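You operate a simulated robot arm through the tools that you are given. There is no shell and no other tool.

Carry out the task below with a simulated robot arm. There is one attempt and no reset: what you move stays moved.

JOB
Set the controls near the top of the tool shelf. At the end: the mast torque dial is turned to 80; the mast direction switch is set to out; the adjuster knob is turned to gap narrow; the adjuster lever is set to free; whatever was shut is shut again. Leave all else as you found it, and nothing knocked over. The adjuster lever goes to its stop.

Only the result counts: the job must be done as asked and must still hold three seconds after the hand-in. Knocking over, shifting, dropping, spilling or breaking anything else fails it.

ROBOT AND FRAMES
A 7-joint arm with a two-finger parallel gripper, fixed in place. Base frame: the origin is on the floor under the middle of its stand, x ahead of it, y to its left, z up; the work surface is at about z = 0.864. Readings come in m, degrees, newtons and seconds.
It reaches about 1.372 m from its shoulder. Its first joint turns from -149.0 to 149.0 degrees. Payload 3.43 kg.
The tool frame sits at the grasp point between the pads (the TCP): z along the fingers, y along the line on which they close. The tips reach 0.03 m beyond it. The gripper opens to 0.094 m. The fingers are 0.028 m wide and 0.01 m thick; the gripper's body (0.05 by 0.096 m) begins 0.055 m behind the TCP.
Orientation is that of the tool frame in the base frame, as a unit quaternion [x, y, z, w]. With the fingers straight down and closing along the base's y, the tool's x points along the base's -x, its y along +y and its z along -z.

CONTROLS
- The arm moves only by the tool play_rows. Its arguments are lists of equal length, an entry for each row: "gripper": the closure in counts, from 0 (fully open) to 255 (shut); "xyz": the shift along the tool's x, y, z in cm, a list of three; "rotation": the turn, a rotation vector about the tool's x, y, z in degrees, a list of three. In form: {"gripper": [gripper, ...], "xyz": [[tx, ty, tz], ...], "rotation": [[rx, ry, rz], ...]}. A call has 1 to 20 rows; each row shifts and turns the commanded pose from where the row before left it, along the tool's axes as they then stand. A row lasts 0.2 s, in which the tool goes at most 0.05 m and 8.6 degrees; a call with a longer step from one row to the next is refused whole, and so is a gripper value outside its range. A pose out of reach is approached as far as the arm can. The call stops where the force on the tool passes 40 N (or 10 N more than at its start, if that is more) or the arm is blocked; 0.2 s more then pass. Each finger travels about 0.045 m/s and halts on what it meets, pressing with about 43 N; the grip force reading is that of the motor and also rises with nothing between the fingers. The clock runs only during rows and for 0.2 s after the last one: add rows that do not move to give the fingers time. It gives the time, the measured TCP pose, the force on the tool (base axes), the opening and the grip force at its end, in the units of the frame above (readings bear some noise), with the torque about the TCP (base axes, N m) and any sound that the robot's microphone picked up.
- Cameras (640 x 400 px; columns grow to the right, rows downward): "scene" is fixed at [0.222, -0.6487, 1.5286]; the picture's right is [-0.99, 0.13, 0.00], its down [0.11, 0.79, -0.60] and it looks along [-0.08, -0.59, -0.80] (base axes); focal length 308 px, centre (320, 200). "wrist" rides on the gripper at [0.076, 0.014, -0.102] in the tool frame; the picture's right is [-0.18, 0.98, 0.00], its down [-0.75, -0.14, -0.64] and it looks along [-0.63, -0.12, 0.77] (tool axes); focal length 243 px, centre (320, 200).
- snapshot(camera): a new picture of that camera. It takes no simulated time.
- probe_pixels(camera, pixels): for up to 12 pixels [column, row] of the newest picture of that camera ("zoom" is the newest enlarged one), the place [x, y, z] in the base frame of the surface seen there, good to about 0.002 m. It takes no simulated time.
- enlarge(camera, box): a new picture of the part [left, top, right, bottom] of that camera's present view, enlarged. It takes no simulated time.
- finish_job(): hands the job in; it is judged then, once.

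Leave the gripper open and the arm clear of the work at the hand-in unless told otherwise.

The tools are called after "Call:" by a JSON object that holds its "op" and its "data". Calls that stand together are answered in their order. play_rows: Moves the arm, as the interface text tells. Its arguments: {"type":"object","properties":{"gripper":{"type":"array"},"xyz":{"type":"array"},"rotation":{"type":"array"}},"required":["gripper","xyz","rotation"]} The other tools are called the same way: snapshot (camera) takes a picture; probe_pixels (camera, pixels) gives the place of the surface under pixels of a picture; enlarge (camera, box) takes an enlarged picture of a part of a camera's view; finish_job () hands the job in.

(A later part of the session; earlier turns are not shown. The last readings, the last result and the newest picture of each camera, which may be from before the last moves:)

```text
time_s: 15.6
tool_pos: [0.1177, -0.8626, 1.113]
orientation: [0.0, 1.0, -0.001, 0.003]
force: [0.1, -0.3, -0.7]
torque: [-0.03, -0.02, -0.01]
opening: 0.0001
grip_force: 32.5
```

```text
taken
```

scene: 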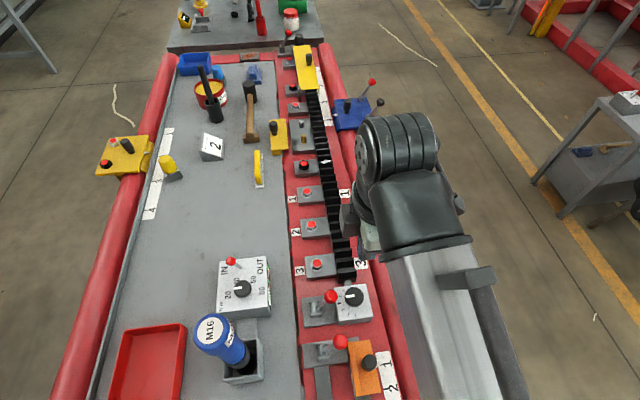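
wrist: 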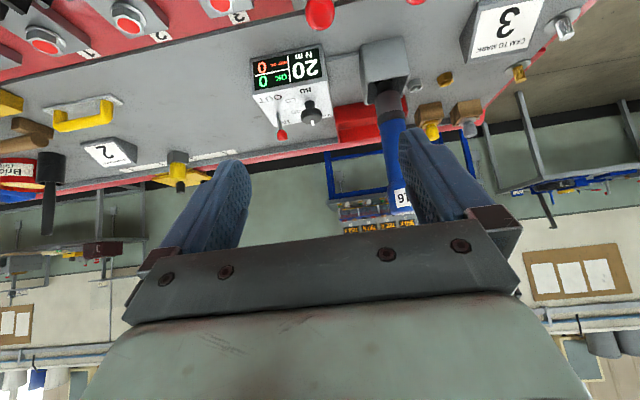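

The tool is level and the fingers are shut. Next I'll go down to about (0.135,-0.846,0.985), on the -x side of the lever ball and above the knob top.

Call:
{"op": "play_rows", "data": {"gripper": [255, 255, 255, 255, 255, 255], "xyz": [[-1.7, 1.6, 0], [0, 0, 3.2], [0, 0, 3.2], [0, 0, 3.2], [0, 0, 3.2], [0, 0, 0]], "rotation": [[0, 0, 0], [0, 0, 0], [0, 0, 0], [0, 0, 0], [0, 0, 0], [0, 0, 0]]}}

Call:
{"op": "snapshot", "data": {"camera": "wrist"}}

Call:
{"op": "snapshot", "data": {"camera": "scene"}}

```text
time_s: 17.0
tool_pos: [0.1357, -0.8453, 0.9826]
orientation: [0.0, 1.0, 0.0, 0.004]
force: [0.5, 0.4, -0.1]
torque: [0.04, 0.03, 0.01]
opening: 0.0001
grip_force: 32.9
```

```text
taken
```

wrist: 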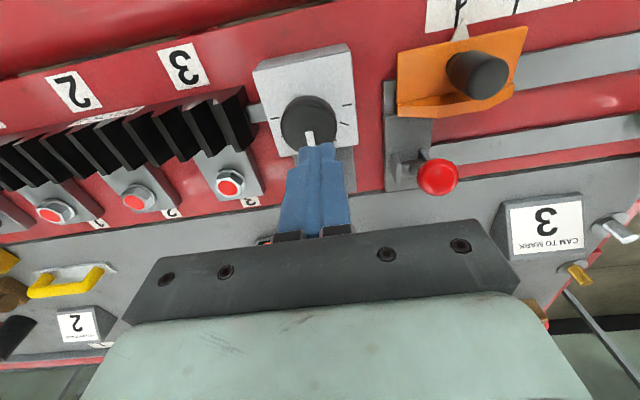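

```text
taken
```

scene: 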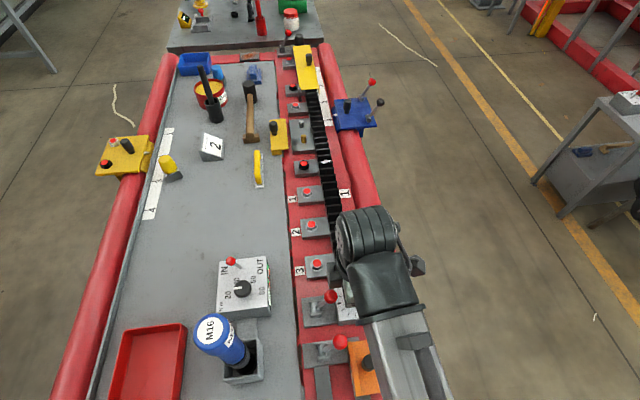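

The fingers are on the near side of the lever ball with the tip at z≈0.953. I'll drop 1 cm, to a tip at 0.943 that still clears the knob, then push in +x slowly.

Call:
{"op": "play_rows", "data": {"gripper": [255, 255, 255, 255, 255, 255, 255], "xyz": [[0, 0, 1.0], [-1.0, 0, 0], [-1.0, 0, 0], [-1.0, 0, 0], [-1.0, 0, 0], [-1.0, 0, 0], [0, 0, 0]], "rotation": [[0, 0, 0], [0, 0, 0], [0, 0, 0], [0, 0, 0], [0, 0, 0], [0, 0, 0], [0, 0, 0]]}}

Call:
{"op": "snapshot", "data": {"camera": "wrist"}}

Call:
{"op": "enlarge", "data": {"camera": "scene", "box": [270, 255, 390, 335]}}

```text
time_s: 18.6
tool_pos: [0.1866, -0.8455, 0.9743]
orientation: [0.001, 1.0, -0.001, 0.003]
force: [0.2, 0.4, -0.4]
torque: [0.02, -0.01, 0.04]
opening: 0.0001
grip_force: 32.6
```

```text
taken
```

wrist: 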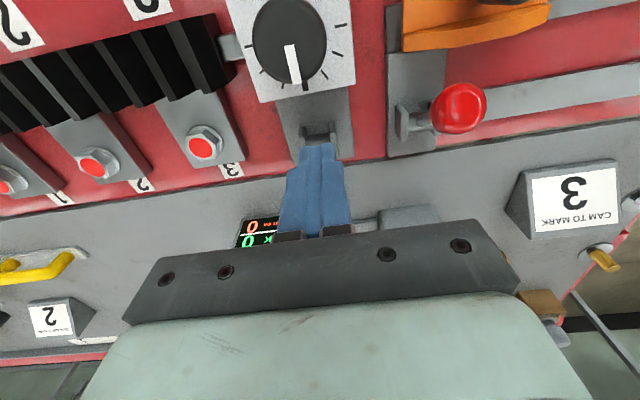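

```text
5.00 times, centred on (330, 295) of scene
```

zoom: 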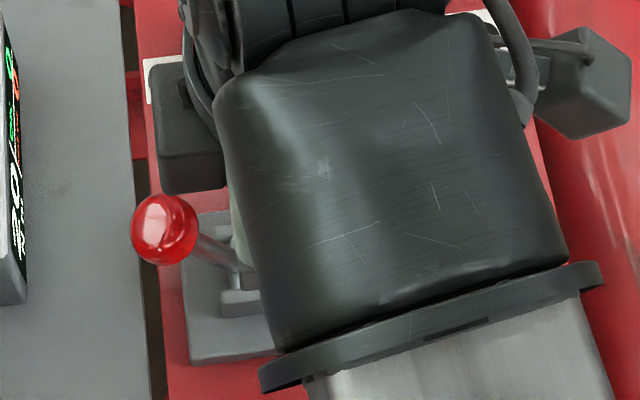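

The lever ball is now on the +x side, at zoom (165,228). I'll probe where it stands.

Call:
{"op": "probe_pixels", "data": {"camera": "zoom", "pixels": [[165, 225], [135, 230], [195, 225], [165, 258], [205, 250], [230, 262], [165, 200]]}}

```text
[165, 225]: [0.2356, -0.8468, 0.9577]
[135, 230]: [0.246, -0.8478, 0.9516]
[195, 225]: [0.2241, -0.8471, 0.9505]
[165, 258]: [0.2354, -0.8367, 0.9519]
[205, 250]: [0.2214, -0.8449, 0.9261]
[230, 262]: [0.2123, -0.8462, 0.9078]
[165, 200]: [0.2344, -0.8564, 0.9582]
```

The ball centre is now at x≈0.235, mirroring its start, so it snapped over to the other side. I'll press it gently a bit further to be sure it sits on its stop.

Call:
{"op": "play_rows", "data": {"gripper": [255, 255, 255, 255, 255, 255, 255], "xyz": [[-1.0, 0, 0], [-1.0, 0, 0], [-0.5, 0, 0], [-0.3, 0, 0], [-0.3, 0, 0], [-0.3, 0, 0], [0, 0, 0]], "rotation": [[0, 0, 0], [0, 0, 0], [0, 0, 0], [0, 0, 0], [0, 0, 0], [0, 0, 0], [0, 0, 0]]}}

Call:
{"op": "enlarge", "data": {"camera": "scene", "box": [270, 255, 390, 335]}}

```text
time_s: 19.8
tool_pos: [0.2077, -0.8461, 0.9742]
orientation: [0.004, 1.0, 0.001, -0.003]
force: [-10.5, -1.2, 2.2]
torque: [0.09, 0.26, -0.03]
opening: 0.0001
grip_force: 33.2
stopped in row 5: the force on the tool passed its limit at 43 N (the readings are from after the stop); the commanded pose is now the measured one
```

```text
5.00 times, centred on (330, 295) of scene
```

zoom: 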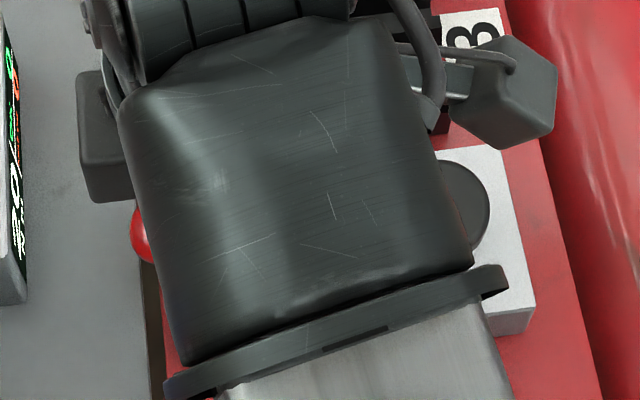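

It resisted at 43 N with the ball in place, so the lever is on its stop. I'll back off in -x, then rise.

Call:
{"op": "play_rows", "data": {"gripper": [255, 255, 255, 255, 255, 255, 0, 0, 0, 0], "xyz": [[1.0, 0, 0], [2.0, 0, -1], [0, 0, -4], [0, 0, -4], [0, 0, -4], [4, 0, 0], [4, 0, 0], [0, 0, 0], [0, 0, 0], [0, 0, 0]], "rotation": [[0, 0, 0], [0, 0, 0], [0, 0, 0], [0, 0, 0], [0, 0, 0], [0, 0, 0], [0, 0, 0], [0, 0, 0], [0, 0, 0], [0, 0, 0]]}}

Call:
{"op": "snapshot", "data": {"camera": "wrist"}}

Call:
{"op": "enlarge", "data": {"camera": "scene", "box": [280, 255, 400, 335]}}

```text
time_s: 21.9
tool_pos: [0.1018, -0.8465, 1.1075]
orientation: [0.003, 1.0, 0.0, -0.002]
force: [0.3, 0.3, 0.0]
torque: [-0.02, 0.0, 0.0]
opening: 0.0863
grip_force: 0.0
```

```text
taken
```

wrist: 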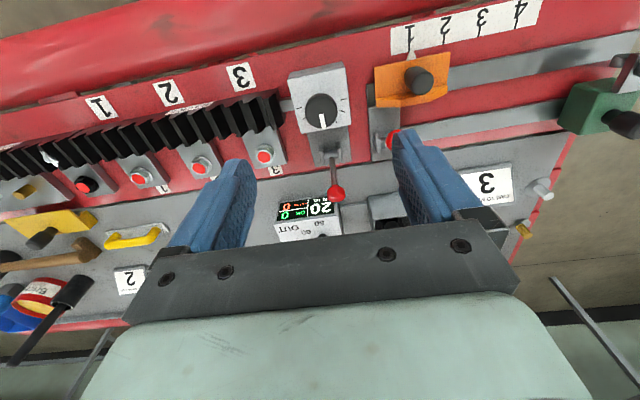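

```text
5.00 times, centred on (340, 295) of scene
```

zoom: 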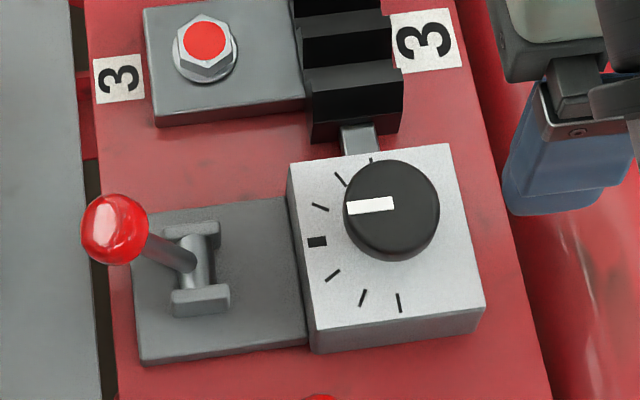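

The lever now leans +x at its stop. Next is the adjuster knob. I'll move over its centre (0.1275,-0.849), turn the gripper 45° counter-clockwise, part-close it to about 6 cm and come down to just above the knob.

Call:
{"op": "play_rows", "data": {"gripper": [92, 92, 92, 92, 92, 92, 92, 92, 92, 92, 92, 92, 92], "xyz": [[-2.57, -0.25, 0], [0, 0, 0], [0, 0, 0], [0, 0, 0], [0, 0, 0], [0, 0, 0], [0, 0, 0], [0, 0, 3.4], [0, 0, 3.4], [0, 0, 3.4], [0, 0, 3.4], [0, 0, 0], [0, 0, 0]], "rotation": [[0, 0, 0], [0, 0, -7.5], [0, 0, -7.5], [0, 0, -7.5], [0, 0, -7.5], [0, 0, -7.5], [0, 0, -7.5], [0, 0, 0], [0, 0, 0], [0, 0, 0], [0, 0, 0], [0, 0, 0], [0, 0, 0]]}}

Call:
{"op": "snapshot", "data": {"camera": "wrist"}}

Call:
{"op": "enlarge", "data": {"camera": "scene", "box": [280, 255, 400, 335]}}

```text
time_s: 24.8
tool_pos: [0.1256, -0.8482, 0.9691]
orientation: [-0.379, 0.925, 0.002, -0.003]
force: [-0.2, 0.1, 0.4]
torque: [0.0, 0.0, -0.03]
opening: 0.06
grip_force: 0.3
```

```text
taken
```

wrist: 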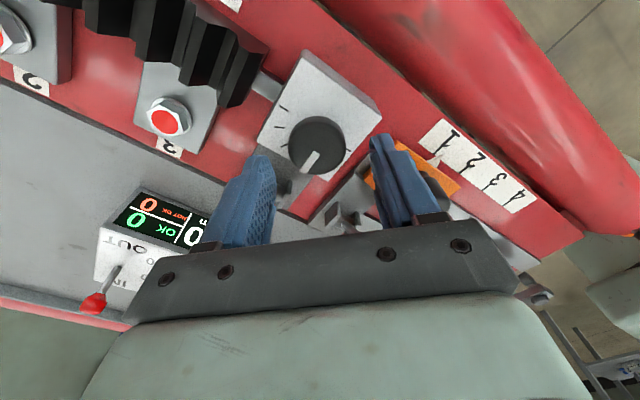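

```text
5.00 times, centred on (340, 295) of scene
```

zoom: 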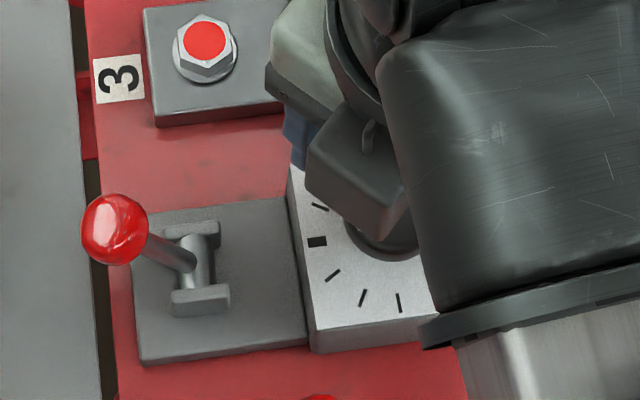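

The knob at wrist (317,145) is centred between the fingers. I'll go down 3.2 cm, to a tip about 7 mm above the face, and close on the knob.

Call:
{"op": "play_rows", "data": {"gripper": [92, 92, 92, 255, 255, 255, 255, 255], "xyz": [[0, 0, 1.6], [0, 0, 1.6], [0, 0, 0], [0, 0, 0], [0, 0, 0], [0, 0, 0], [0, 0, 0], [0, 0, 0]], "rotation": [[0, 0, 0], [0, 0, 0], [0, 0, 0], [0, 0, 0], [0, 0, 0], [0, 0, 0], [0, 0, 0], [0, 0, 0]]}}

Call:
{"op": "snapshot", "data": {"camera": "wrist"}}

```text
time_s: 26.6
tool_pos: [0.1254, -0.8499, 0.9375]
orientation: [-0.38, 0.925, 0.002, -0.003]
force: [10.0, -10.5, 0.5]
torque: [-0.29, -0.27, 0.01]
opening: 0.0372
grip_force: 44.6
```

```text
taken
```

wrist: 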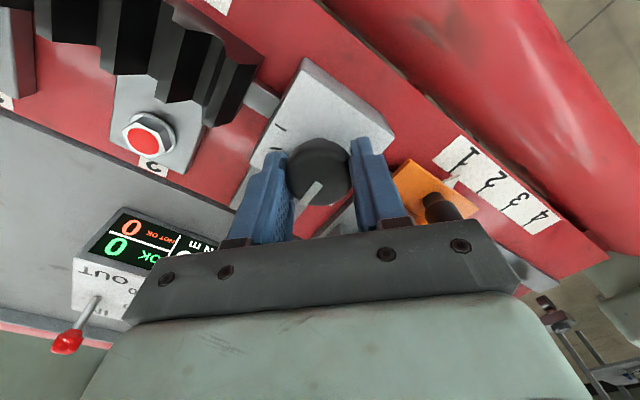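

The knob is gripped at 37 mm. There is about 14 N of sideways load along tool -y, so I'll shift 1.5 mm that way to relieve it. Then I'll turn one tick (30°) clockwise and look for any moving gap.

Call:
{"op": "play_rows", "data": {"gripper": [255, 255, 255, 255, 255, 255, 255], "xyz": [[0, -0.15, 0], [0, 0, 0], [0, 0, 0], [0, 0, 0], [0, 0, 0], [0, 0, 0], [0, 0, 0]], "rotation": [[0, 0, 0], [0, 0, 6], [0, 0, 6], [0, 0, 6], [0, 0, 6], [0, 0, 6], [0, 0, 0]]}}

Call:
{"op": "snapshot", "data": {"camera": "wrist"}}

```text
time_s: 28.1
tool_pos: [0.1267, -0.8504, 0.9384]
orientation: [-0.126, 0.992, -0.001, -0.004]
force: [-0.9, -19.8, 13.3]
torque: [-0.17, -0.09, 0.01]
opening: 0.0371
grip_force: 45.4
```

```text
taken
```

wrist: 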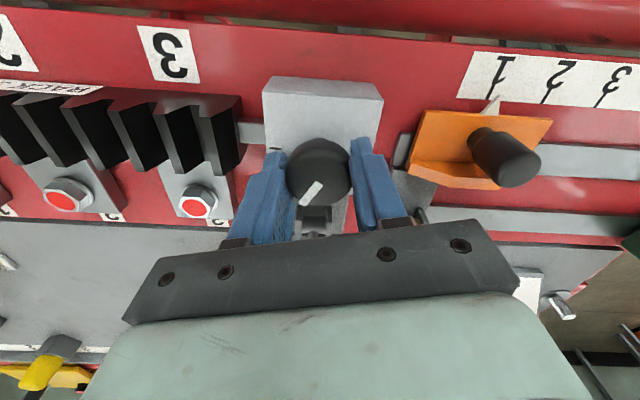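

The knob turned with the gripper. There is a small label reading "RACK ..." at wrist (60,88) beside the toothed strip, so I'll zoom on it and on the stub area.

Call:
{"op": "enlarge", "data": {"camera": "wrist", "box": [0, 60, 130, 130]}}

Call:
{"op": "enlarge", "data": {"camera": "wrist", "box": [180, 60, 400, 210]}}

Call:
{"op": "enlarge", "data": {"camera": "scene", "box": [290, 140, 380, 280]}}

```text
4.92 times, centred on (65, 95) of wrist
```

zoom: 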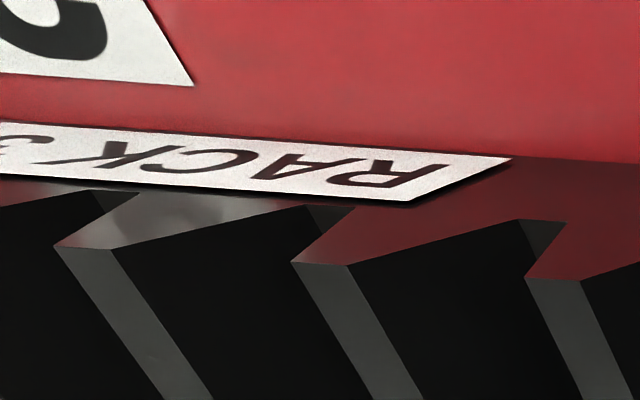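

```text
2.67 times, centred on (290, 135) of wrist
```

zoom: 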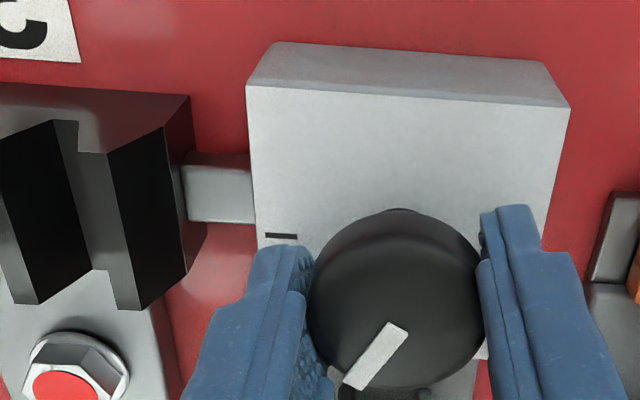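

```text
2.86 times, centred on (335, 210) of scene
```

zoom: 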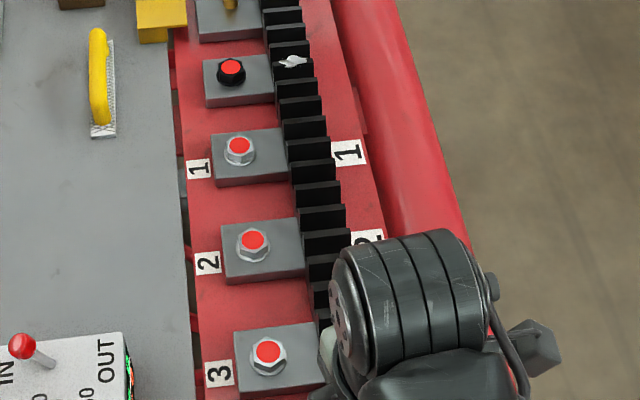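

A label on the near edge of the rack starts "RACK 3…". I'll check whether the rack end or stub moved by probing the stub, then let go and view that label properly.

Call:
{"op": "probe_pixels", "data": {"camera": "wrist", "pixels": [[246, 128], [252, 130], [262, 132], [240, 105], [244, 100], [278, 95], [20, 88], [70, 91], [95, 95]]}}

Call:
{"op": "play_rows", "data": {"gripper": [92, 92, 92, 92, 92, 92, 92, 92, 92], "xyz": [[0, 0, 0], [0, 0, 0], [0, 0, 0], [0, 0, -3], [0, 0, -3], [0, 0, -3], [0, 0, -3], [0, 0, -2], [0, 0, 0]], "rotation": [[0, 0, 0], [0, 0, 0], [0, 0, 0], [0, 0, 0], [0, 0, 0], [0, 0, 0], [0, 0, 0], [0, 0, 0], [0, 0, 0]]}}

Call:
{"op": "snapshot", "data": {"camera": "wrist"}}

```text
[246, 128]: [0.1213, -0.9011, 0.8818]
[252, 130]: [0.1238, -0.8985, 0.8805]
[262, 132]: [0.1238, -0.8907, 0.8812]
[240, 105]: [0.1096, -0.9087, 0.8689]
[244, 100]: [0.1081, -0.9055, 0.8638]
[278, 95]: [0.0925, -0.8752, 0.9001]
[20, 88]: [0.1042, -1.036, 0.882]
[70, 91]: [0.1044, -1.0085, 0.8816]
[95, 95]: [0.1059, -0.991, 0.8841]
```

```text
time_s: 30.1
tool_pos: [0.1272, -0.8477, 1.0779]
orientation: [-0.127, 0.992, 0.001, -0.002]
force: [0.4, 0.6, 0.3]
torque: [-0.02, -0.03, -0.01]
opening: 0.0605
grip_force: 0.1
```

```text
taken
```

wrist: 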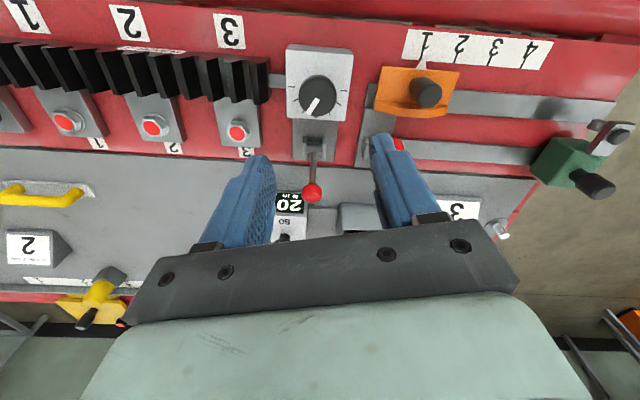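

The knob stayed one tick clockwise, with its pointer at wrist (310,105). No part of the rack has visibly moved. I'll zoom on the RACK label at wrist (150,50), and on the scene view of the dial.

Call:
{"op": "enlarge", "data": {"camera": "wrist", "box": [90, 30, 210, 80]}}

Call:
{"op": "enlarge", "data": {"camera": "wrist", "box": [260, 30, 380, 140]}}

Call:
{"op": "enlarge", "data": {"camera": "wrist", "box": [520, 100, 640, 240]}}

```text
5.33 times, centred on (150, 55) of wrist
```

zoom: 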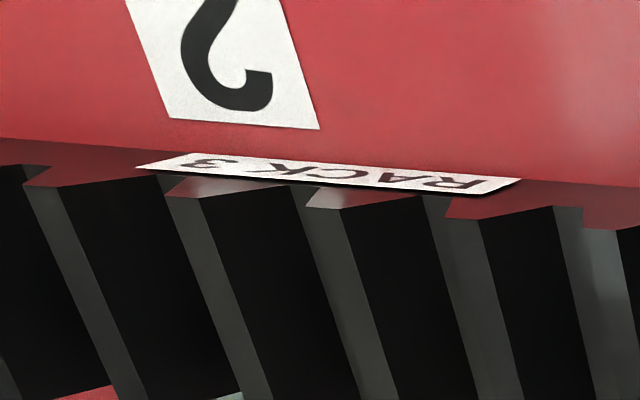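

```text
3.64 times, centred on (320, 85) of wrist
```

zoom: 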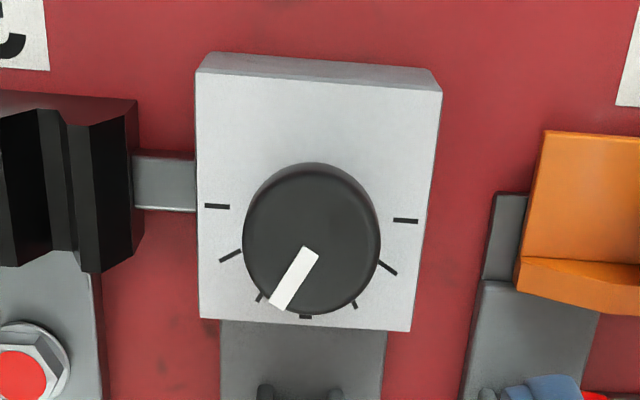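

```text
2.86 times, centred on (580, 170) of wrist
```

zoom: 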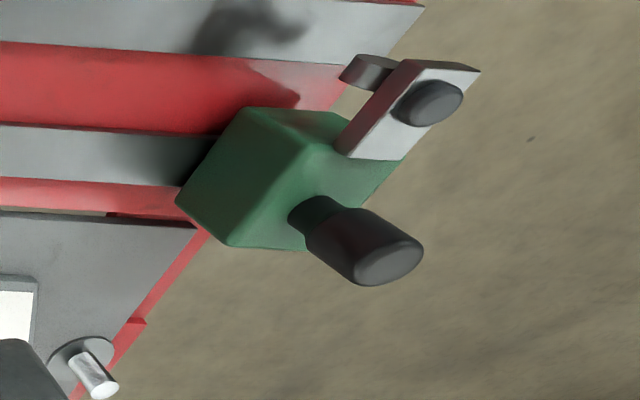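

The label just says "RACK 3". I'll back the arm to where it stood for the earlier scene zoom and take the same zoom, to compare the rack-to-box gap before and after one clockwise tick.

Call:
{"op": "play_rows", "data": {"gripper": [92, 92, 92, 92], "xyz": [[0, 0, -3], [3, 0, 0], [3, 0, 0], [0, 0, 0]], "rotation": [[0, 0, 0], [0, 0, 0], [0, 0, 0], [0, 0, 0]]}}

Call:
{"op": "enlarge", "data": {"camera": "scene", "box": [280, 255, 400, 335]}}

Call:
{"op": "enlarge", "data": {"camera": "scene", "box": [325, 255, 385, 295]}}

```text
time_s: 31.1
tool_pos: [0.0689, -0.8631, 1.1063]
orientation: [-0.127, 0.992, 0.0, -0.003]
force: [0.0, 0.6, -0.3]
torque: [0.01, 0.02, 0.0]
opening: 0.0602
grip_force: 0.0
```

```text
5.00 times, centred on (340, 295) of scene
```

zoom: 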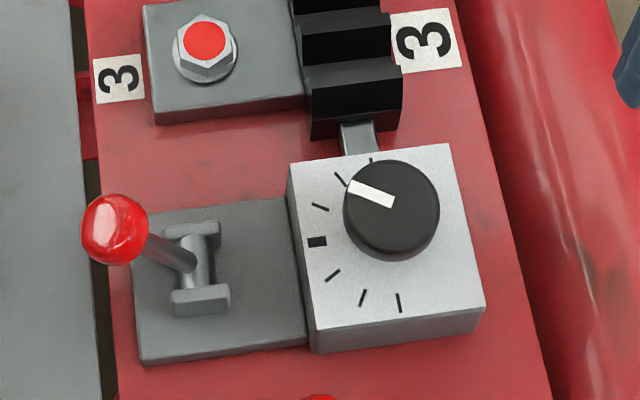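

```text
10.00 times, centred on (355, 275) of scene
```

zoom: 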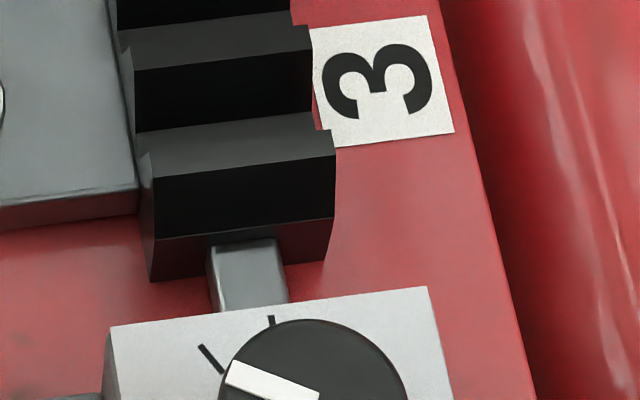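

Comparing the zooms, the rack end and its bolted plates seem to have moved slightly up the picture (-y) by about 1–2 mm, so the knob does push Rack 3. There is a white marker on the rack at scene (326,161) which may mark the rack joint, so I'll zoom there to look for the gap.

Call:
{"op": "enlarge", "data": {"camera": "scene", "box": [300, 140, 360, 180]}}

Call:
{"op": "enlarge", "data": {"camera": "scene", "box": [285, 85, 345, 135]}}

Call:
{"op": "enlarge", "data": {"camera": "scene", "box": [290, 180, 370, 260]}}

```text
10.00 times, centred on (330, 160) of scene
```

zoom: 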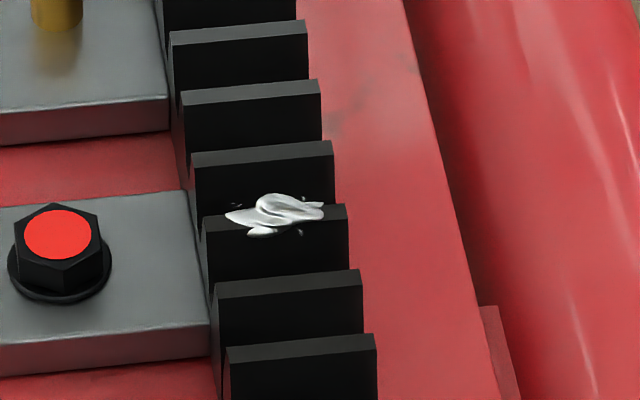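

```text
8.00 times, centred on (315, 110) of scene
```

zoom: 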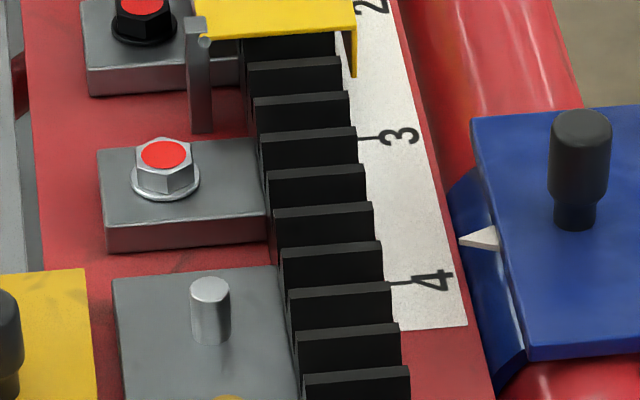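

```text
5.00 times, centred on (330, 220) of scene
```

zoom: 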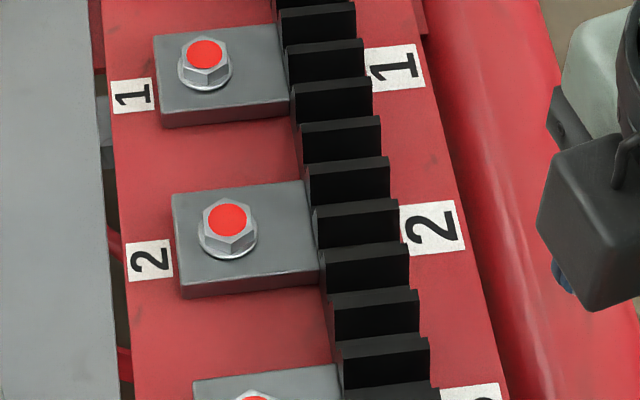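

The white thing is only a blob of grease. I'll turn the knob further clockwise and compare this same 10× view for rack movement. I'll go back over the knob, re-orient 60° counter-clockwise, come down and grip.

Call:
{"op": "play_rows", "data": {"gripper": [92, 92, 92, 92, 92, 92, 92, 92, 92, 92, 92, 92, 92, 92, 92, 92], "xyz": [[-3.0, -0.05, 0], [-3.03, -0.06, 0], [0, 0, 0], [0, 0, 0], [0, 0, 0], [0, 0, 0], [0, 0, 0], [0, 0, 0], [0, 0, 0], [0, 0, 0], [0, 0, 3.5], [0, 0, 3.5], [0, 0, 3.5], [0, 0, 3.0], [0, 0, 0], [0, 0, 0]], "rotation": [[0, 0, 0], [0, 0, 0], [0, 0, -7.5], [0, 0, -7.5], [0, 0, -7.5], [0, 0, -7.5], [0, 0, -7.5], [0, 0, -7.5], [0, 0, -7.5], [0, 0, -7.5], [0, 0, 0], [0, 0, 0], [0, 0, 0], [0, 0, 0], [0, 0, 0], [0, 0, 0]]}}

Call:
{"op": "snapshot", "data": {"camera": "wrist"}}

```text
time_s: 34.5
tool_pos: [0.1278, -0.8504, 0.973]
orientation: [-0.606, 0.796, 0.002, -0.002]
force: [0.2, -0.2, 0.0]
torque: [0.02, 0.0, 0.03]
opening: 0.06
grip_force: 0.1
```

```text
taken
```

wrist: 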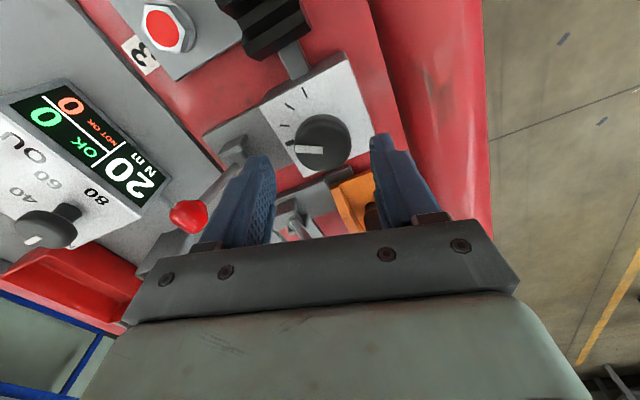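

The knob is centred between the fingers. I'll go down 3.5 cm and close.

Call:
{"op": "play_rows", "data": {"gripper": [92, 92, 92, 255, 255, 255, 255, 255], "xyz": [[0, 0, 1.8], [0, 0, 1.7], [0, 0, 0], [0, 0, 0], [0, 0, 0], [0, 0, 0], [0, 0, 0], [0, 0, 0]], "rotation": [[0, 0, 0], [0, 0, 0], [0, 0, 0], [0, 0, 0], [0, 0, 0], [0, 0, 0], [0, 0, 0], [0, 0, 0]]}}

```text
time_s: 36.4
tool_pos: [0.1248, -0.8504, 0.937]
orientation: [-0.606, 0.795, 0.003, -0.003]
force: [-11.0, 2.4, -2.6]
torque: [-0.01, 0.28, 0.03]
opening: 0.0372
grip_force: 44.8
```

There's an 11 N load toward -x, so the knob's true centre is about x=0.125. I'll shift 3 mm along tool +y to relax, then turn 60° clockwise.

Call:
{"op": "play_rows", "data": {"gripper": [255, 255, 255, 255, 255, 255, 255, 255, 255, 255, 255], "xyz": [[0, 0.3, 0], [0, 0, 0], [0, 0, 0], [0, 0, 0], [0, 0, 0], [0, 0, 0], [0, 0, 0], [0, 0, 0], [0, 0, 0], [0, 0, 0], [0, 0, 0]], "rotation": [[0, 0, 0], [0, 0, 7], [0, 0, 7], [0, 0, 7], [0, 0, 7], [0, 0, 7], [0, 0, 7], [0, 0, 7], [0, 0, 7], [0, 0, 5], [0, 0, 0]]}}

Call:
{"op": "snapshot", "data": {"camera": "wrist"}}

```text
time_s: 38.8
tool_pos: [0.126, -0.8512, 0.9374]
orientation: [-0.117, 0.993, -0.001, -0.002]
force: [22.8, -18.0, -0.9]
torque: [-0.3, -0.11, 0.0]
opening: 0.0376
grip_force: 45.0
```

```text
taken
```

wrist: 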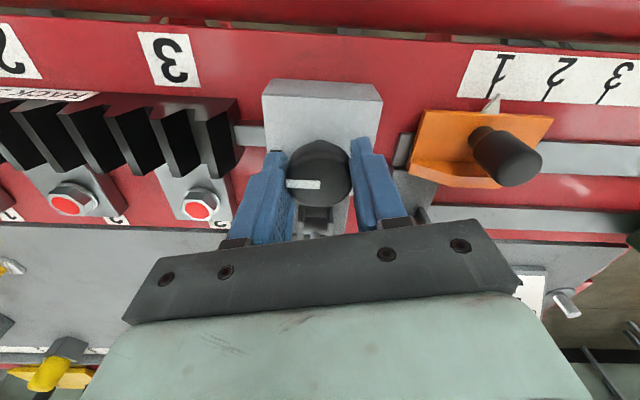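

The pointer now points at -y, at the clockwise end. I'll release, back off to the same place as before and repeat the 10× comparison view.

Call:
{"op": "play_rows", "data": {"gripper": [92, 92, 92, 92, 92, 92, 92, 92, 92, 92, 92], "xyz": [[0, 0, 0], [0, 0, 0], [0, 0, 0], [0, 0, -3], [0, 0, -3], [0, 0, -3.5], [0, 0, -3.5], [0, 0, -3.5], [3, 0, 0], [3, 0, 0], [0, 0, 0]], "rotation": [[0, 0, 0], [0, 0, 0], [0, 0, 0], [0, 0, 0], [0, 0, 0], [0, 0, 0], [0, 0, 0], [0, 0, 0], [0, 0, 0], [0, 0, 0], [0, 0, 0]]}}

Call:
{"op": "enlarge", "data": {"camera": "scene", "box": [280, 255, 400, 335]}}

Call:
{"op": "enlarge", "data": {"camera": "scene", "box": [300, 140, 360, 180]}}

Call:
{"op": "enlarge", "data": {"camera": "scene", "box": [325, 255, 385, 295]}}

```text
time_s: 41.1
tool_pos: [0.0657, -0.8641, 1.1018]
orientation: [-0.118, 0.993, 0.001, -0.003]
force: [-0.3, -0.1, 0.5]
torque: [-0.02, 0.01, -0.04]
opening: 0.0599
grip_force: 0.0
```

```text
5.00 times, centred on (340, 295) of scene
```

zoom: 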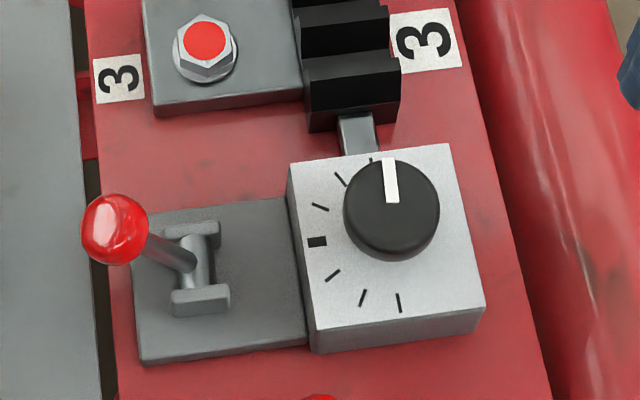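

```text
10.00 times, centred on (330, 160) of scene
```

zoom: 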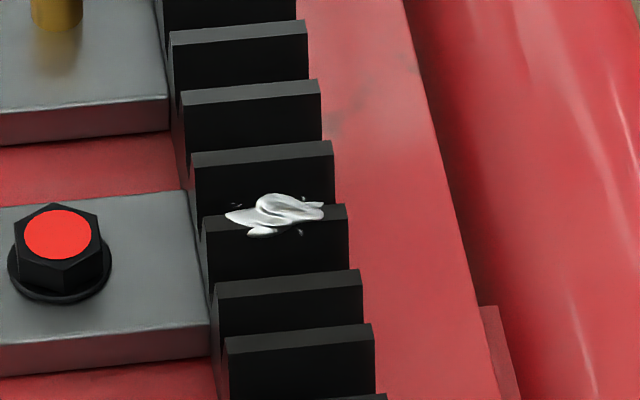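

```text
10.00 times, centred on (355, 275) of scene
```

zoom: 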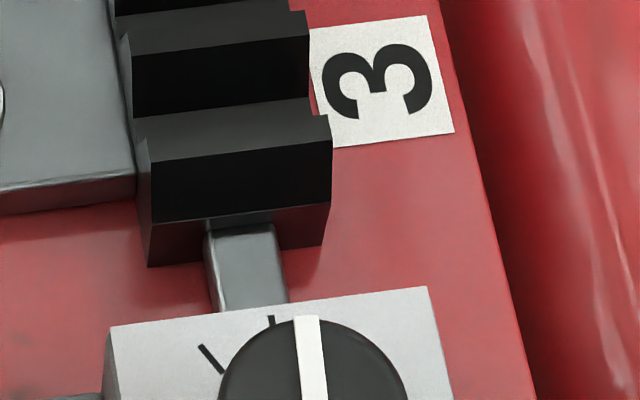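

This is clear evidence. Rack 3 shifted in -y, and at the joint (zoom 3rd-to-last and last teeth, rows 278→325) the tooth spacing shrank. So clockwise narrows the gap, which is the side I need. Next I'll measure the pointer angle against the end tick.

Call:
{"op": "enlarge", "data": {"camera": "scene", "box": [330, 280, 380, 315]}}

```text
11.43 times, centred on (355, 298) of scene
```

zoom: 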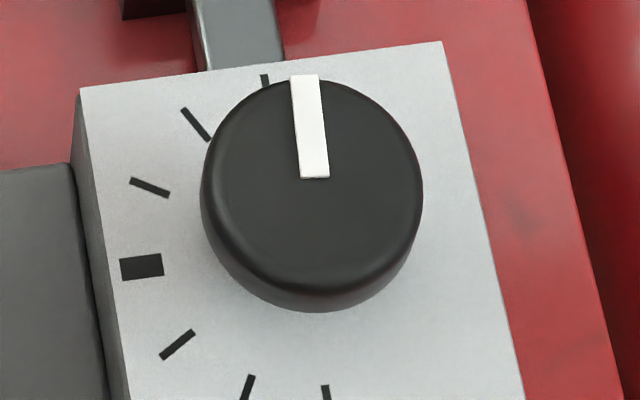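

I'll probe the pointer's two ends and the end tick for exact angles.

Call:
{"op": "probe_pixels", "data": {"camera": "zoom", "pixels": [[305, 82], [315, 172], [297, 90], [322, 90], [306, 165], [326, 165], [265, 80], [205, 190], [418, 190], [312, 275]]}}

```text
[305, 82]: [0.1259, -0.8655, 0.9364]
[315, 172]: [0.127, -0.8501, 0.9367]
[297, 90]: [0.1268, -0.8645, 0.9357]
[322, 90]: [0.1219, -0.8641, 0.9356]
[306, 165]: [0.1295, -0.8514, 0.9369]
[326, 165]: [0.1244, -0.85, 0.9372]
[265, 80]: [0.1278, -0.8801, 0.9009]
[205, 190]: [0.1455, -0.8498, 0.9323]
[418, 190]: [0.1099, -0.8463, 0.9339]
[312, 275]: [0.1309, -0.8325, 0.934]
```

The pointer is about 95° clockwise of the thick mark, slightly past the end tick at 90°. The knob followed the gripper exactly and I met no stop. I'll look closely at the rack joint at scene (328,170) to see what the gap looks like now.

Call:
{"op": "enlarge", "data": {"camera": "scene", "box": [305, 155, 345, 185]}}

Call:
{"op": "enlarge", "data": {"camera": "scene", "box": [290, 150, 370, 210]}}

Call:
{"op": "snapshot", "data": {"camera": "wrist"}}

```text
13.33 times, centred on (325, 170) of scene
```

zoom: 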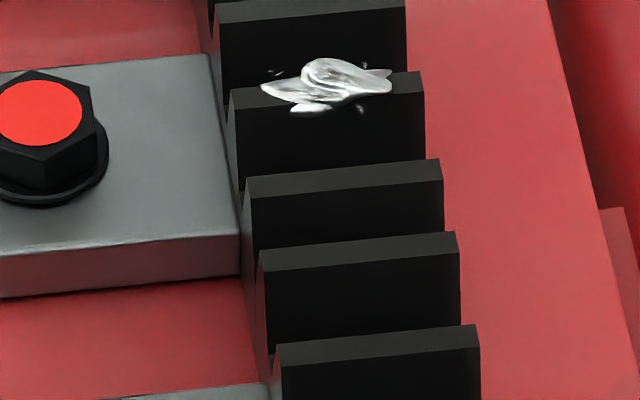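

```text
6.67 times, centred on (330, 180) of scene
```

zoom: 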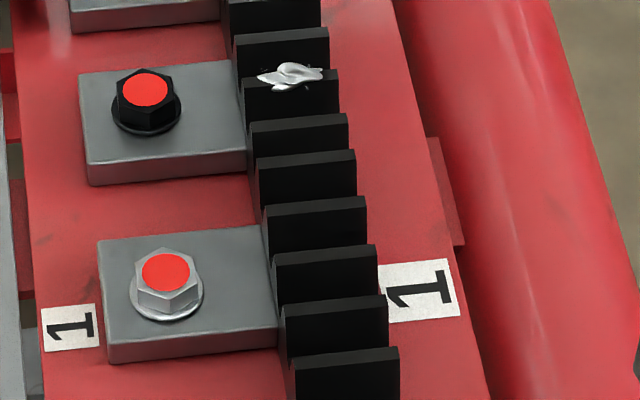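

```text
taken
```

wrist: 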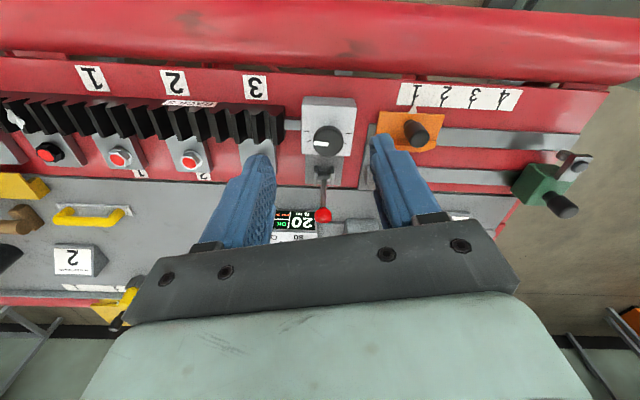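

At the joint the tooth spacing is now clearly smaller than the normal pitch, so clockwise is confirmed as "narrow". I'd like the pointer exactly on the end tick, so I'll take a tight zoom to measure its angle more precisely.

Call:
{"op": "enlarge", "data": {"camera": "scene", "box": [343, 283, 367, 298]}}

```text
16.00 times, centred on (355, 290) of scene
```

zoom: 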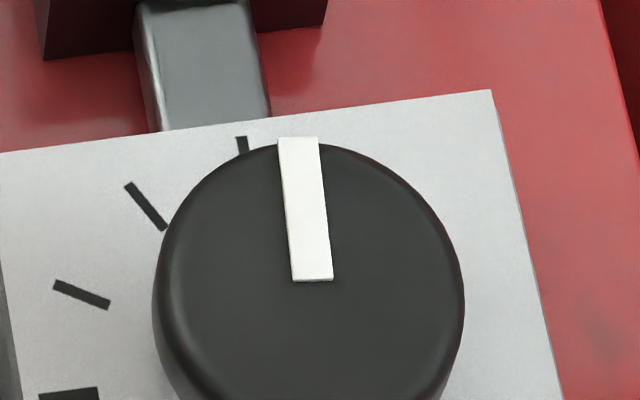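

The pointer is about 5.5° past the end tick, compared with the stub edges that run along y. I'll re-grip and turn it back counter-clockwise by that amount, onto the tick.

Call:
{"op": "play_rows", "data": {"gripper": [92, 92, 92, 92, 92, 92, 92, 92, 255, 255, 255, 255, 255], "xyz": [[-3.0, 0, 0], [-3.1, 0, 0], [0, 0, 3.5], [0, 0, 3.5], [0, 0, 3.5], [0, 0, 3.0], [0, 0, 2.9], [0, 0, 0], [0, 0, 0], [0, 0, 0], [0, 0, 0], [0, 0, 0], [0, 0, 0]], "rotation": [[0, 0, 0], [0, 0, 0], [0, 0, 0], [0, 0, 0], [0, 0, 0], [0, 0, 0], [0, 0, 0], [0, 0, 0], [0, 0, 0], [0, 0, 0], [0, 0, 0], [0, 0, 0], [0, 0, 0]]}}

```text
time_s: 44.0
tool_pos: [0.1237, -0.8495, 0.938]
orientation: [-0.118, 0.993, 0.001, -0.003]
force: [-1.6, 5.9, -4.4]
torque: [0.08, 0.06, 0.01]
opening: 0.0374
grip_force: 45.0
```

The knob is gripped. Now I'll turn -5.5°, release, rise and back off to the viewing place.

Call:
{"op": "play_rows", "data": {"gripper": [255, 255, 255, 92, 92, 92, 92, 92, 92, 92, 92, 92, 92, 92], "xyz": [[0, 0, 0], [0, 0, 0], [0, 0, 0], [0, 0, 0], [0, 0, 0], [0, 0, 0], [0, 0, -3], [0, 0, -3], [0, 0, -3.5], [0, 0, -3.5], [0, 0, -3.5], [3, 0, 0], [3, 0, 0], [0, 0, 0]], "rotation": [[0, 0, -2.8], [0, 0, -2.7], [0, 0, 0], [0, 0, 0], [0, 0, 0], [0, 0, 0], [0, 0, 0], [0, 0, 0], [0, 0, 0], [0, 0, 0], [0, 0, 0], [0, 0, 0], [0, 0, 0], [0, 0, 0]]}}

Call:
{"op": "enlarge", "data": {"camera": "scene", "box": [343, 283, 367, 298]}}

Call:
{"op": "enlarge", "data": {"camera": "scene", "box": [280, 255, 400, 335]}}

```text
time_s: 47.0
tool_pos: [0.0688, -0.8702, 1.1043]
orientation: [-0.165, 0.986, 0.001, -0.003]
force: [-0.7, -0.1, -0.4]
torque: [0.0, -0.01, -0.02]
opening: 0.0601
grip_force: 0.1
```

```text
16.00 times, centred on (355, 290) of scene
```

zoom: 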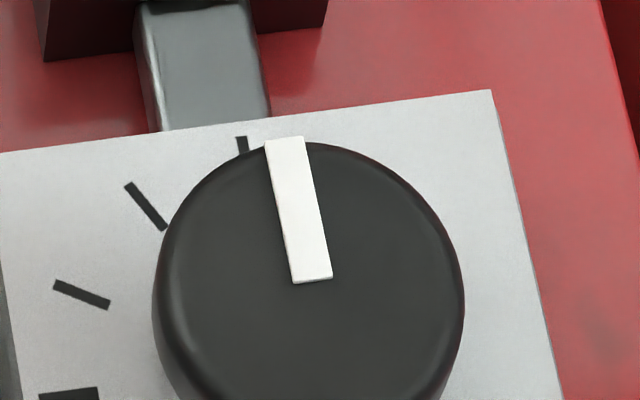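

```text
5.00 times, centred on (340, 295) of scene
```

zoom: 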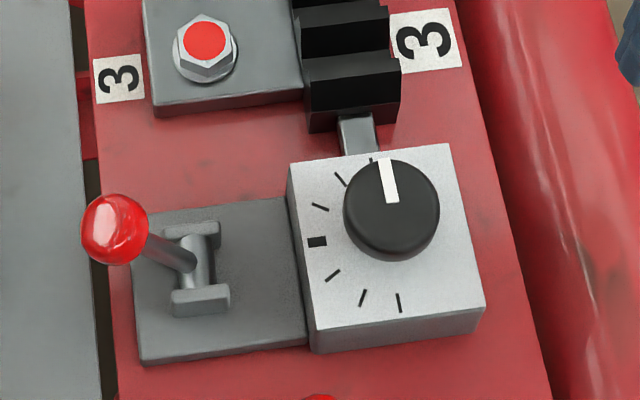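

The pointer is now parallel to the stub and on the end tick, so the adjuster is done. Now the torque dial. I'll rise a little, turn to a 90° counter-clockwise yaw so the camera side points to -y away from the M16 tool, and travel to above (0.339,-0.886).

Call:
{"op": "play_rows", "data": {"gripper": [125, 125, 125, 125, 125, 125, 125, 125, 125, 125, 125, 125, 125, 125, 125, 125, 125, 125], "xyz": [[0, 0, -2], [0, 0, -2], [0, 0, 0], [0, 0, 0], [0, 0, 0], [0, 0, 0], [0, 0, 0], [0, 0, 0], [0, 0, 0], [1.58, 0, 0], [0, -3.8, 0], [0, -3.8, 0], [0, -3.8, 0], [0, -3.8, 0], [0, -3.8, 0], [0, -4.0, 0], [0, -4.0, 0], [0, 0, 0]], "rotation": [[0, 0, -7.9], [0, 0, -7.9], [0, 0, -7.9], [0, 0, -7.9], [0, 0, -7.9], [0, 0, -7.9], [0, 0, -7.9], [0, 0, -7.9], [0, 0, -7.8], [0, 0, 0], [0, 0, 0], [0, 0, 0], [0, 0, 0], [0, 0, 0], [0, 0, 0], [0, 0, 0], [0, 0, 0], [0, 0, 0]]}}

Call:
{"op": "snapshot", "data": {"camera": "wrist"}}

Call:
{"op": "snapshot", "data": {"camera": "scene"}}

```text
time_s: 50.8
tool_pos: [0.3502, -0.9092, 1.1459]
orientation: [-0.675, 0.738, 0.001, -0.001]
force: [1.1, 0.4, 0.2]
torque: [0.01, 0.0, -0.01]
opening: 0.0477
grip_force: 0.1
out of reach, approached as far as the arm can: row 9
```

```text
taken
```

wrist: 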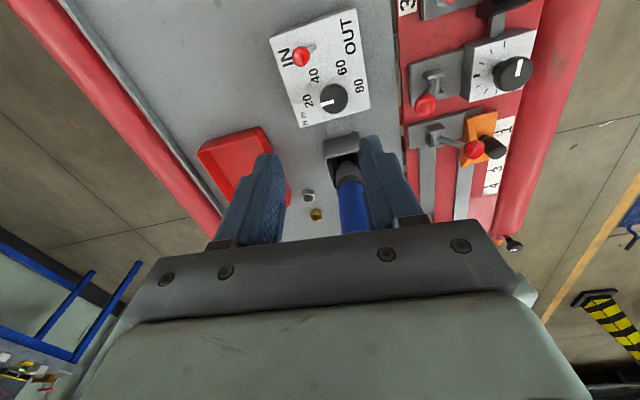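

```text
taken
```

scene: 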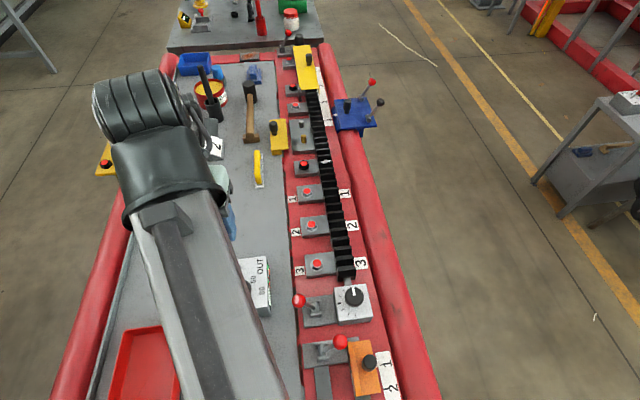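

The yaw limit is about 85°, which is fine. Before going down I want to know how high the forearm runs above the M16 tool, so I'll probe points on the arm in the scene picture.

Call:
{"op": "probe_pixels", "data": {"camera": "scene", "pixels": [[130, 105], [165, 165], [175, 215], [180, 260], [200, 320], [225, 380], [215, 250], [240, 330], [260, 380], [145, 240], [170, 330], [228, 210]]}}

```text
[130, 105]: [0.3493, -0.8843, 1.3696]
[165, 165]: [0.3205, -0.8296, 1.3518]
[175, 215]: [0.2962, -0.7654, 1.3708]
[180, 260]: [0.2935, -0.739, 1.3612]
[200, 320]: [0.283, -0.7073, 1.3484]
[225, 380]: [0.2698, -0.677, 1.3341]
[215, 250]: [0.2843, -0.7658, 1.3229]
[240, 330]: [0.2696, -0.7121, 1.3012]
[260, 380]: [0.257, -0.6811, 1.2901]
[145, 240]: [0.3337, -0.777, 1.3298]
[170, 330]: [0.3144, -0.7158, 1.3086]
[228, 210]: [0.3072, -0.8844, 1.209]
```

The forearm's top is only about 0.2 m above the TCP height and passes close to the M16 tool (top z=1.1155). Going straight down would bring it too near. Instead I'll use a 30° lean: gripper and wrist toward -x, fingers pointing down and +x, closing along y. That moves the forearm clear of the M16. I'll turn back to zero yaw and tilt here, up high.

Call:
{"op": "play_rows", "data": {"gripper": [125, 125, 125, 125, 125, 125, 125, 125, 125, 125, 125, 125, 125, 125, 125], "xyz": [[0, 0, 0], [0, 0, 0], [0, 0, 0], [0, 0, 0], [0, 0, 0], [0, 0, 0], [0, 0, 0], [0, 0, 0], [0, 0, 0], [0, 0, 0], [0, 0, 0], [0, 0, 0], [0, 0, 0], [0, 0, 0], [0, 0, 0]], "rotation": [[0, 0, 8.5], [0, 0, 8.5], [0, 0, 8.5], [0, 0, 8.5], [0, 0, 8.5], [0, 0, 8.5], [0, 0, 8.5], [0, 0, 8.5], [0, 0, 8.5], [0, 0, 8.5], [0, -7.5, 0], [0, -7.5, 0], [0, -7.5, 0], [0, -7.5, 0], [0, 0, 0]]}}

Call:
{"op": "snapshot", "data": {"camera": "scene"}}

Call:
{"op": "snapshot", "data": {"camera": "wrist"}}

```text
time_s: 54.0
tool_pos: [0.3529, -0.9089, 1.1431]
orientation: [0.003, 0.966, -0.001, 0.259]
force: [0.0, 0.4, 0.1]
torque: [0.02, 0.01, 0.02]
opening: 0.048
grip_force: 0.0
```

```text
taken
```

scene: 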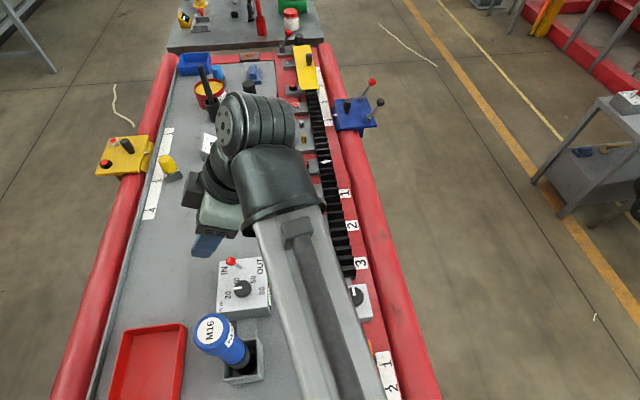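

```text
taken
```

wrist: 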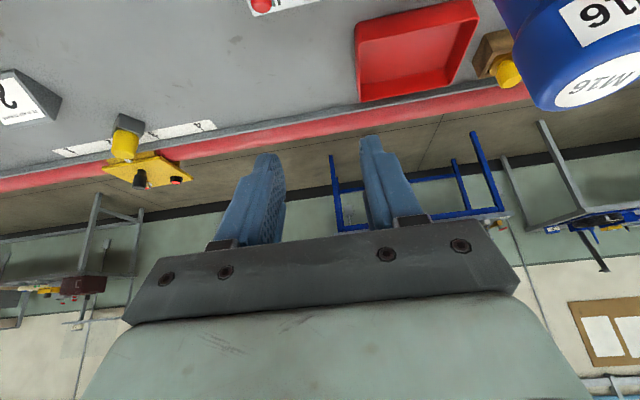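

With the lean, the forearm passes well to the -x side of the M16 tool. I'll move to above the dial at (0.339,-0.886,1.04) and test the turn about the vertical axis in the air, 45° counter-clockwise first.

Call:
{"op": "play_rows", "data": {"gripper": [125, 125, 125, 125, 125, 125, 125, 125, 125, 125], "xyz": [[2.12, 0.767, 2.74], [2.12, 0.767, 2.74], [2.12, 0.767, 2.74], [0, 0, 0], [0, 0, 0], [0, 0, 0], [0, 0, 0], [0, 0, 0], [0, 0, 0], [0, 0, 0]], "rotation": [[0, 0, 0], [0, 0, 0], [0, 0, 0], [-3.75, 0, -6.5], [-3.75, 0, -6.5], [-3.75, 0, -6.5], [-3.75, 0, -6.5], [-3.75, 0, -6.5], [-3.75, 0, -6.5], [0, 0, 0]]}}

Call:
{"op": "snapshot", "data": {"camera": "scene"}}

Call:
{"op": "snapshot", "data": {"camera": "wrist"}}

```text
time_s: 56.1
tool_pos: [0.3438, -0.8872, 1.0333]
orientation: [-0.368, 0.894, 0.093, 0.239]
force: [-0.1, 0.1, 0.5]
torque: [0.02, 0.02, -0.02]
opening: 0.048
grip_force: 0.1
out of reach, approached as far as the arm can: row 9
```

```text
taken
```

scene: 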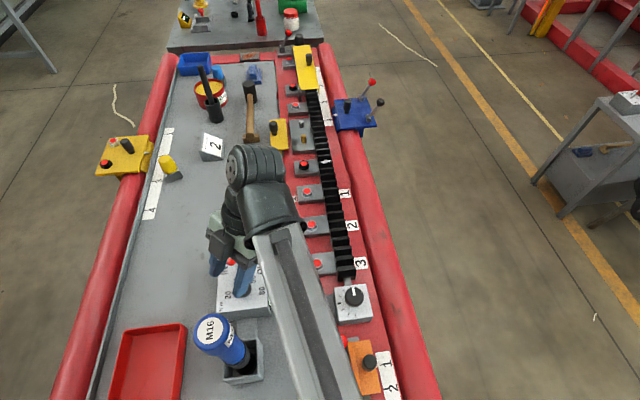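

```text
taken
```

wrist: 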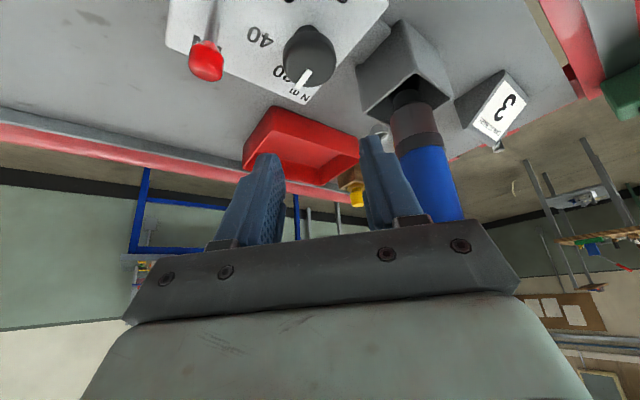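

The turn works to about 45° counter-clockwise, which is just the limit. I'll use three strokes of 60°, from 40° counter-clockwise to 20° clockwise. I'll probe the dial in this wrist view to check its centre.

Call:
{"op": "enlarge", "data": {"camera": "wrist", "box": [250, 0, 370, 110]}}

```text
3.64 times, centred on (310, 55) of wrist
```

zoom: 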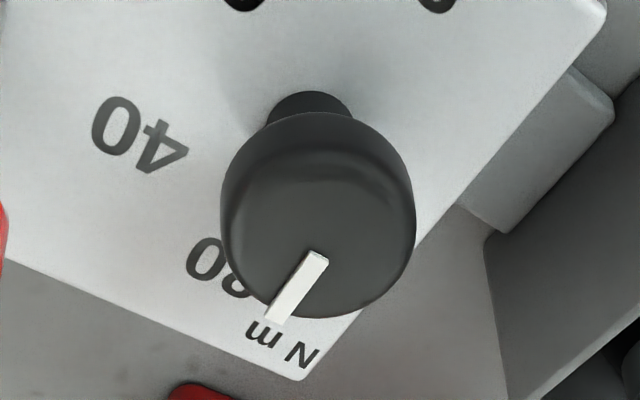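

I can see the knob's cap, with a narrower stem under it. I'll probe its top surface and edges.

Call:
{"op": "probe_pixels", "data": {"camera": "zoom", "pixels": [[316, 262], [275, 318], [228, 225], [408, 232], [318, 180], [318, 130], [310, 100], [320, 310], [270, 300], [370, 300], [250, 180], [390, 180]]}}

```text
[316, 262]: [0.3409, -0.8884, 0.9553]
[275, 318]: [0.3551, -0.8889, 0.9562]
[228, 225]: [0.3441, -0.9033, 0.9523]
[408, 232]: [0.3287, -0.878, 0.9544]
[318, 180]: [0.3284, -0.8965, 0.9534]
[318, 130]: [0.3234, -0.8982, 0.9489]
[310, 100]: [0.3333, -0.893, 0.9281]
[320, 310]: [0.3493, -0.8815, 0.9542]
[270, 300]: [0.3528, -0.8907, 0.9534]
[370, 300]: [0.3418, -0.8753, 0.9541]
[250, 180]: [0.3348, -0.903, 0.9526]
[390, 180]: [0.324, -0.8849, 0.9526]
```

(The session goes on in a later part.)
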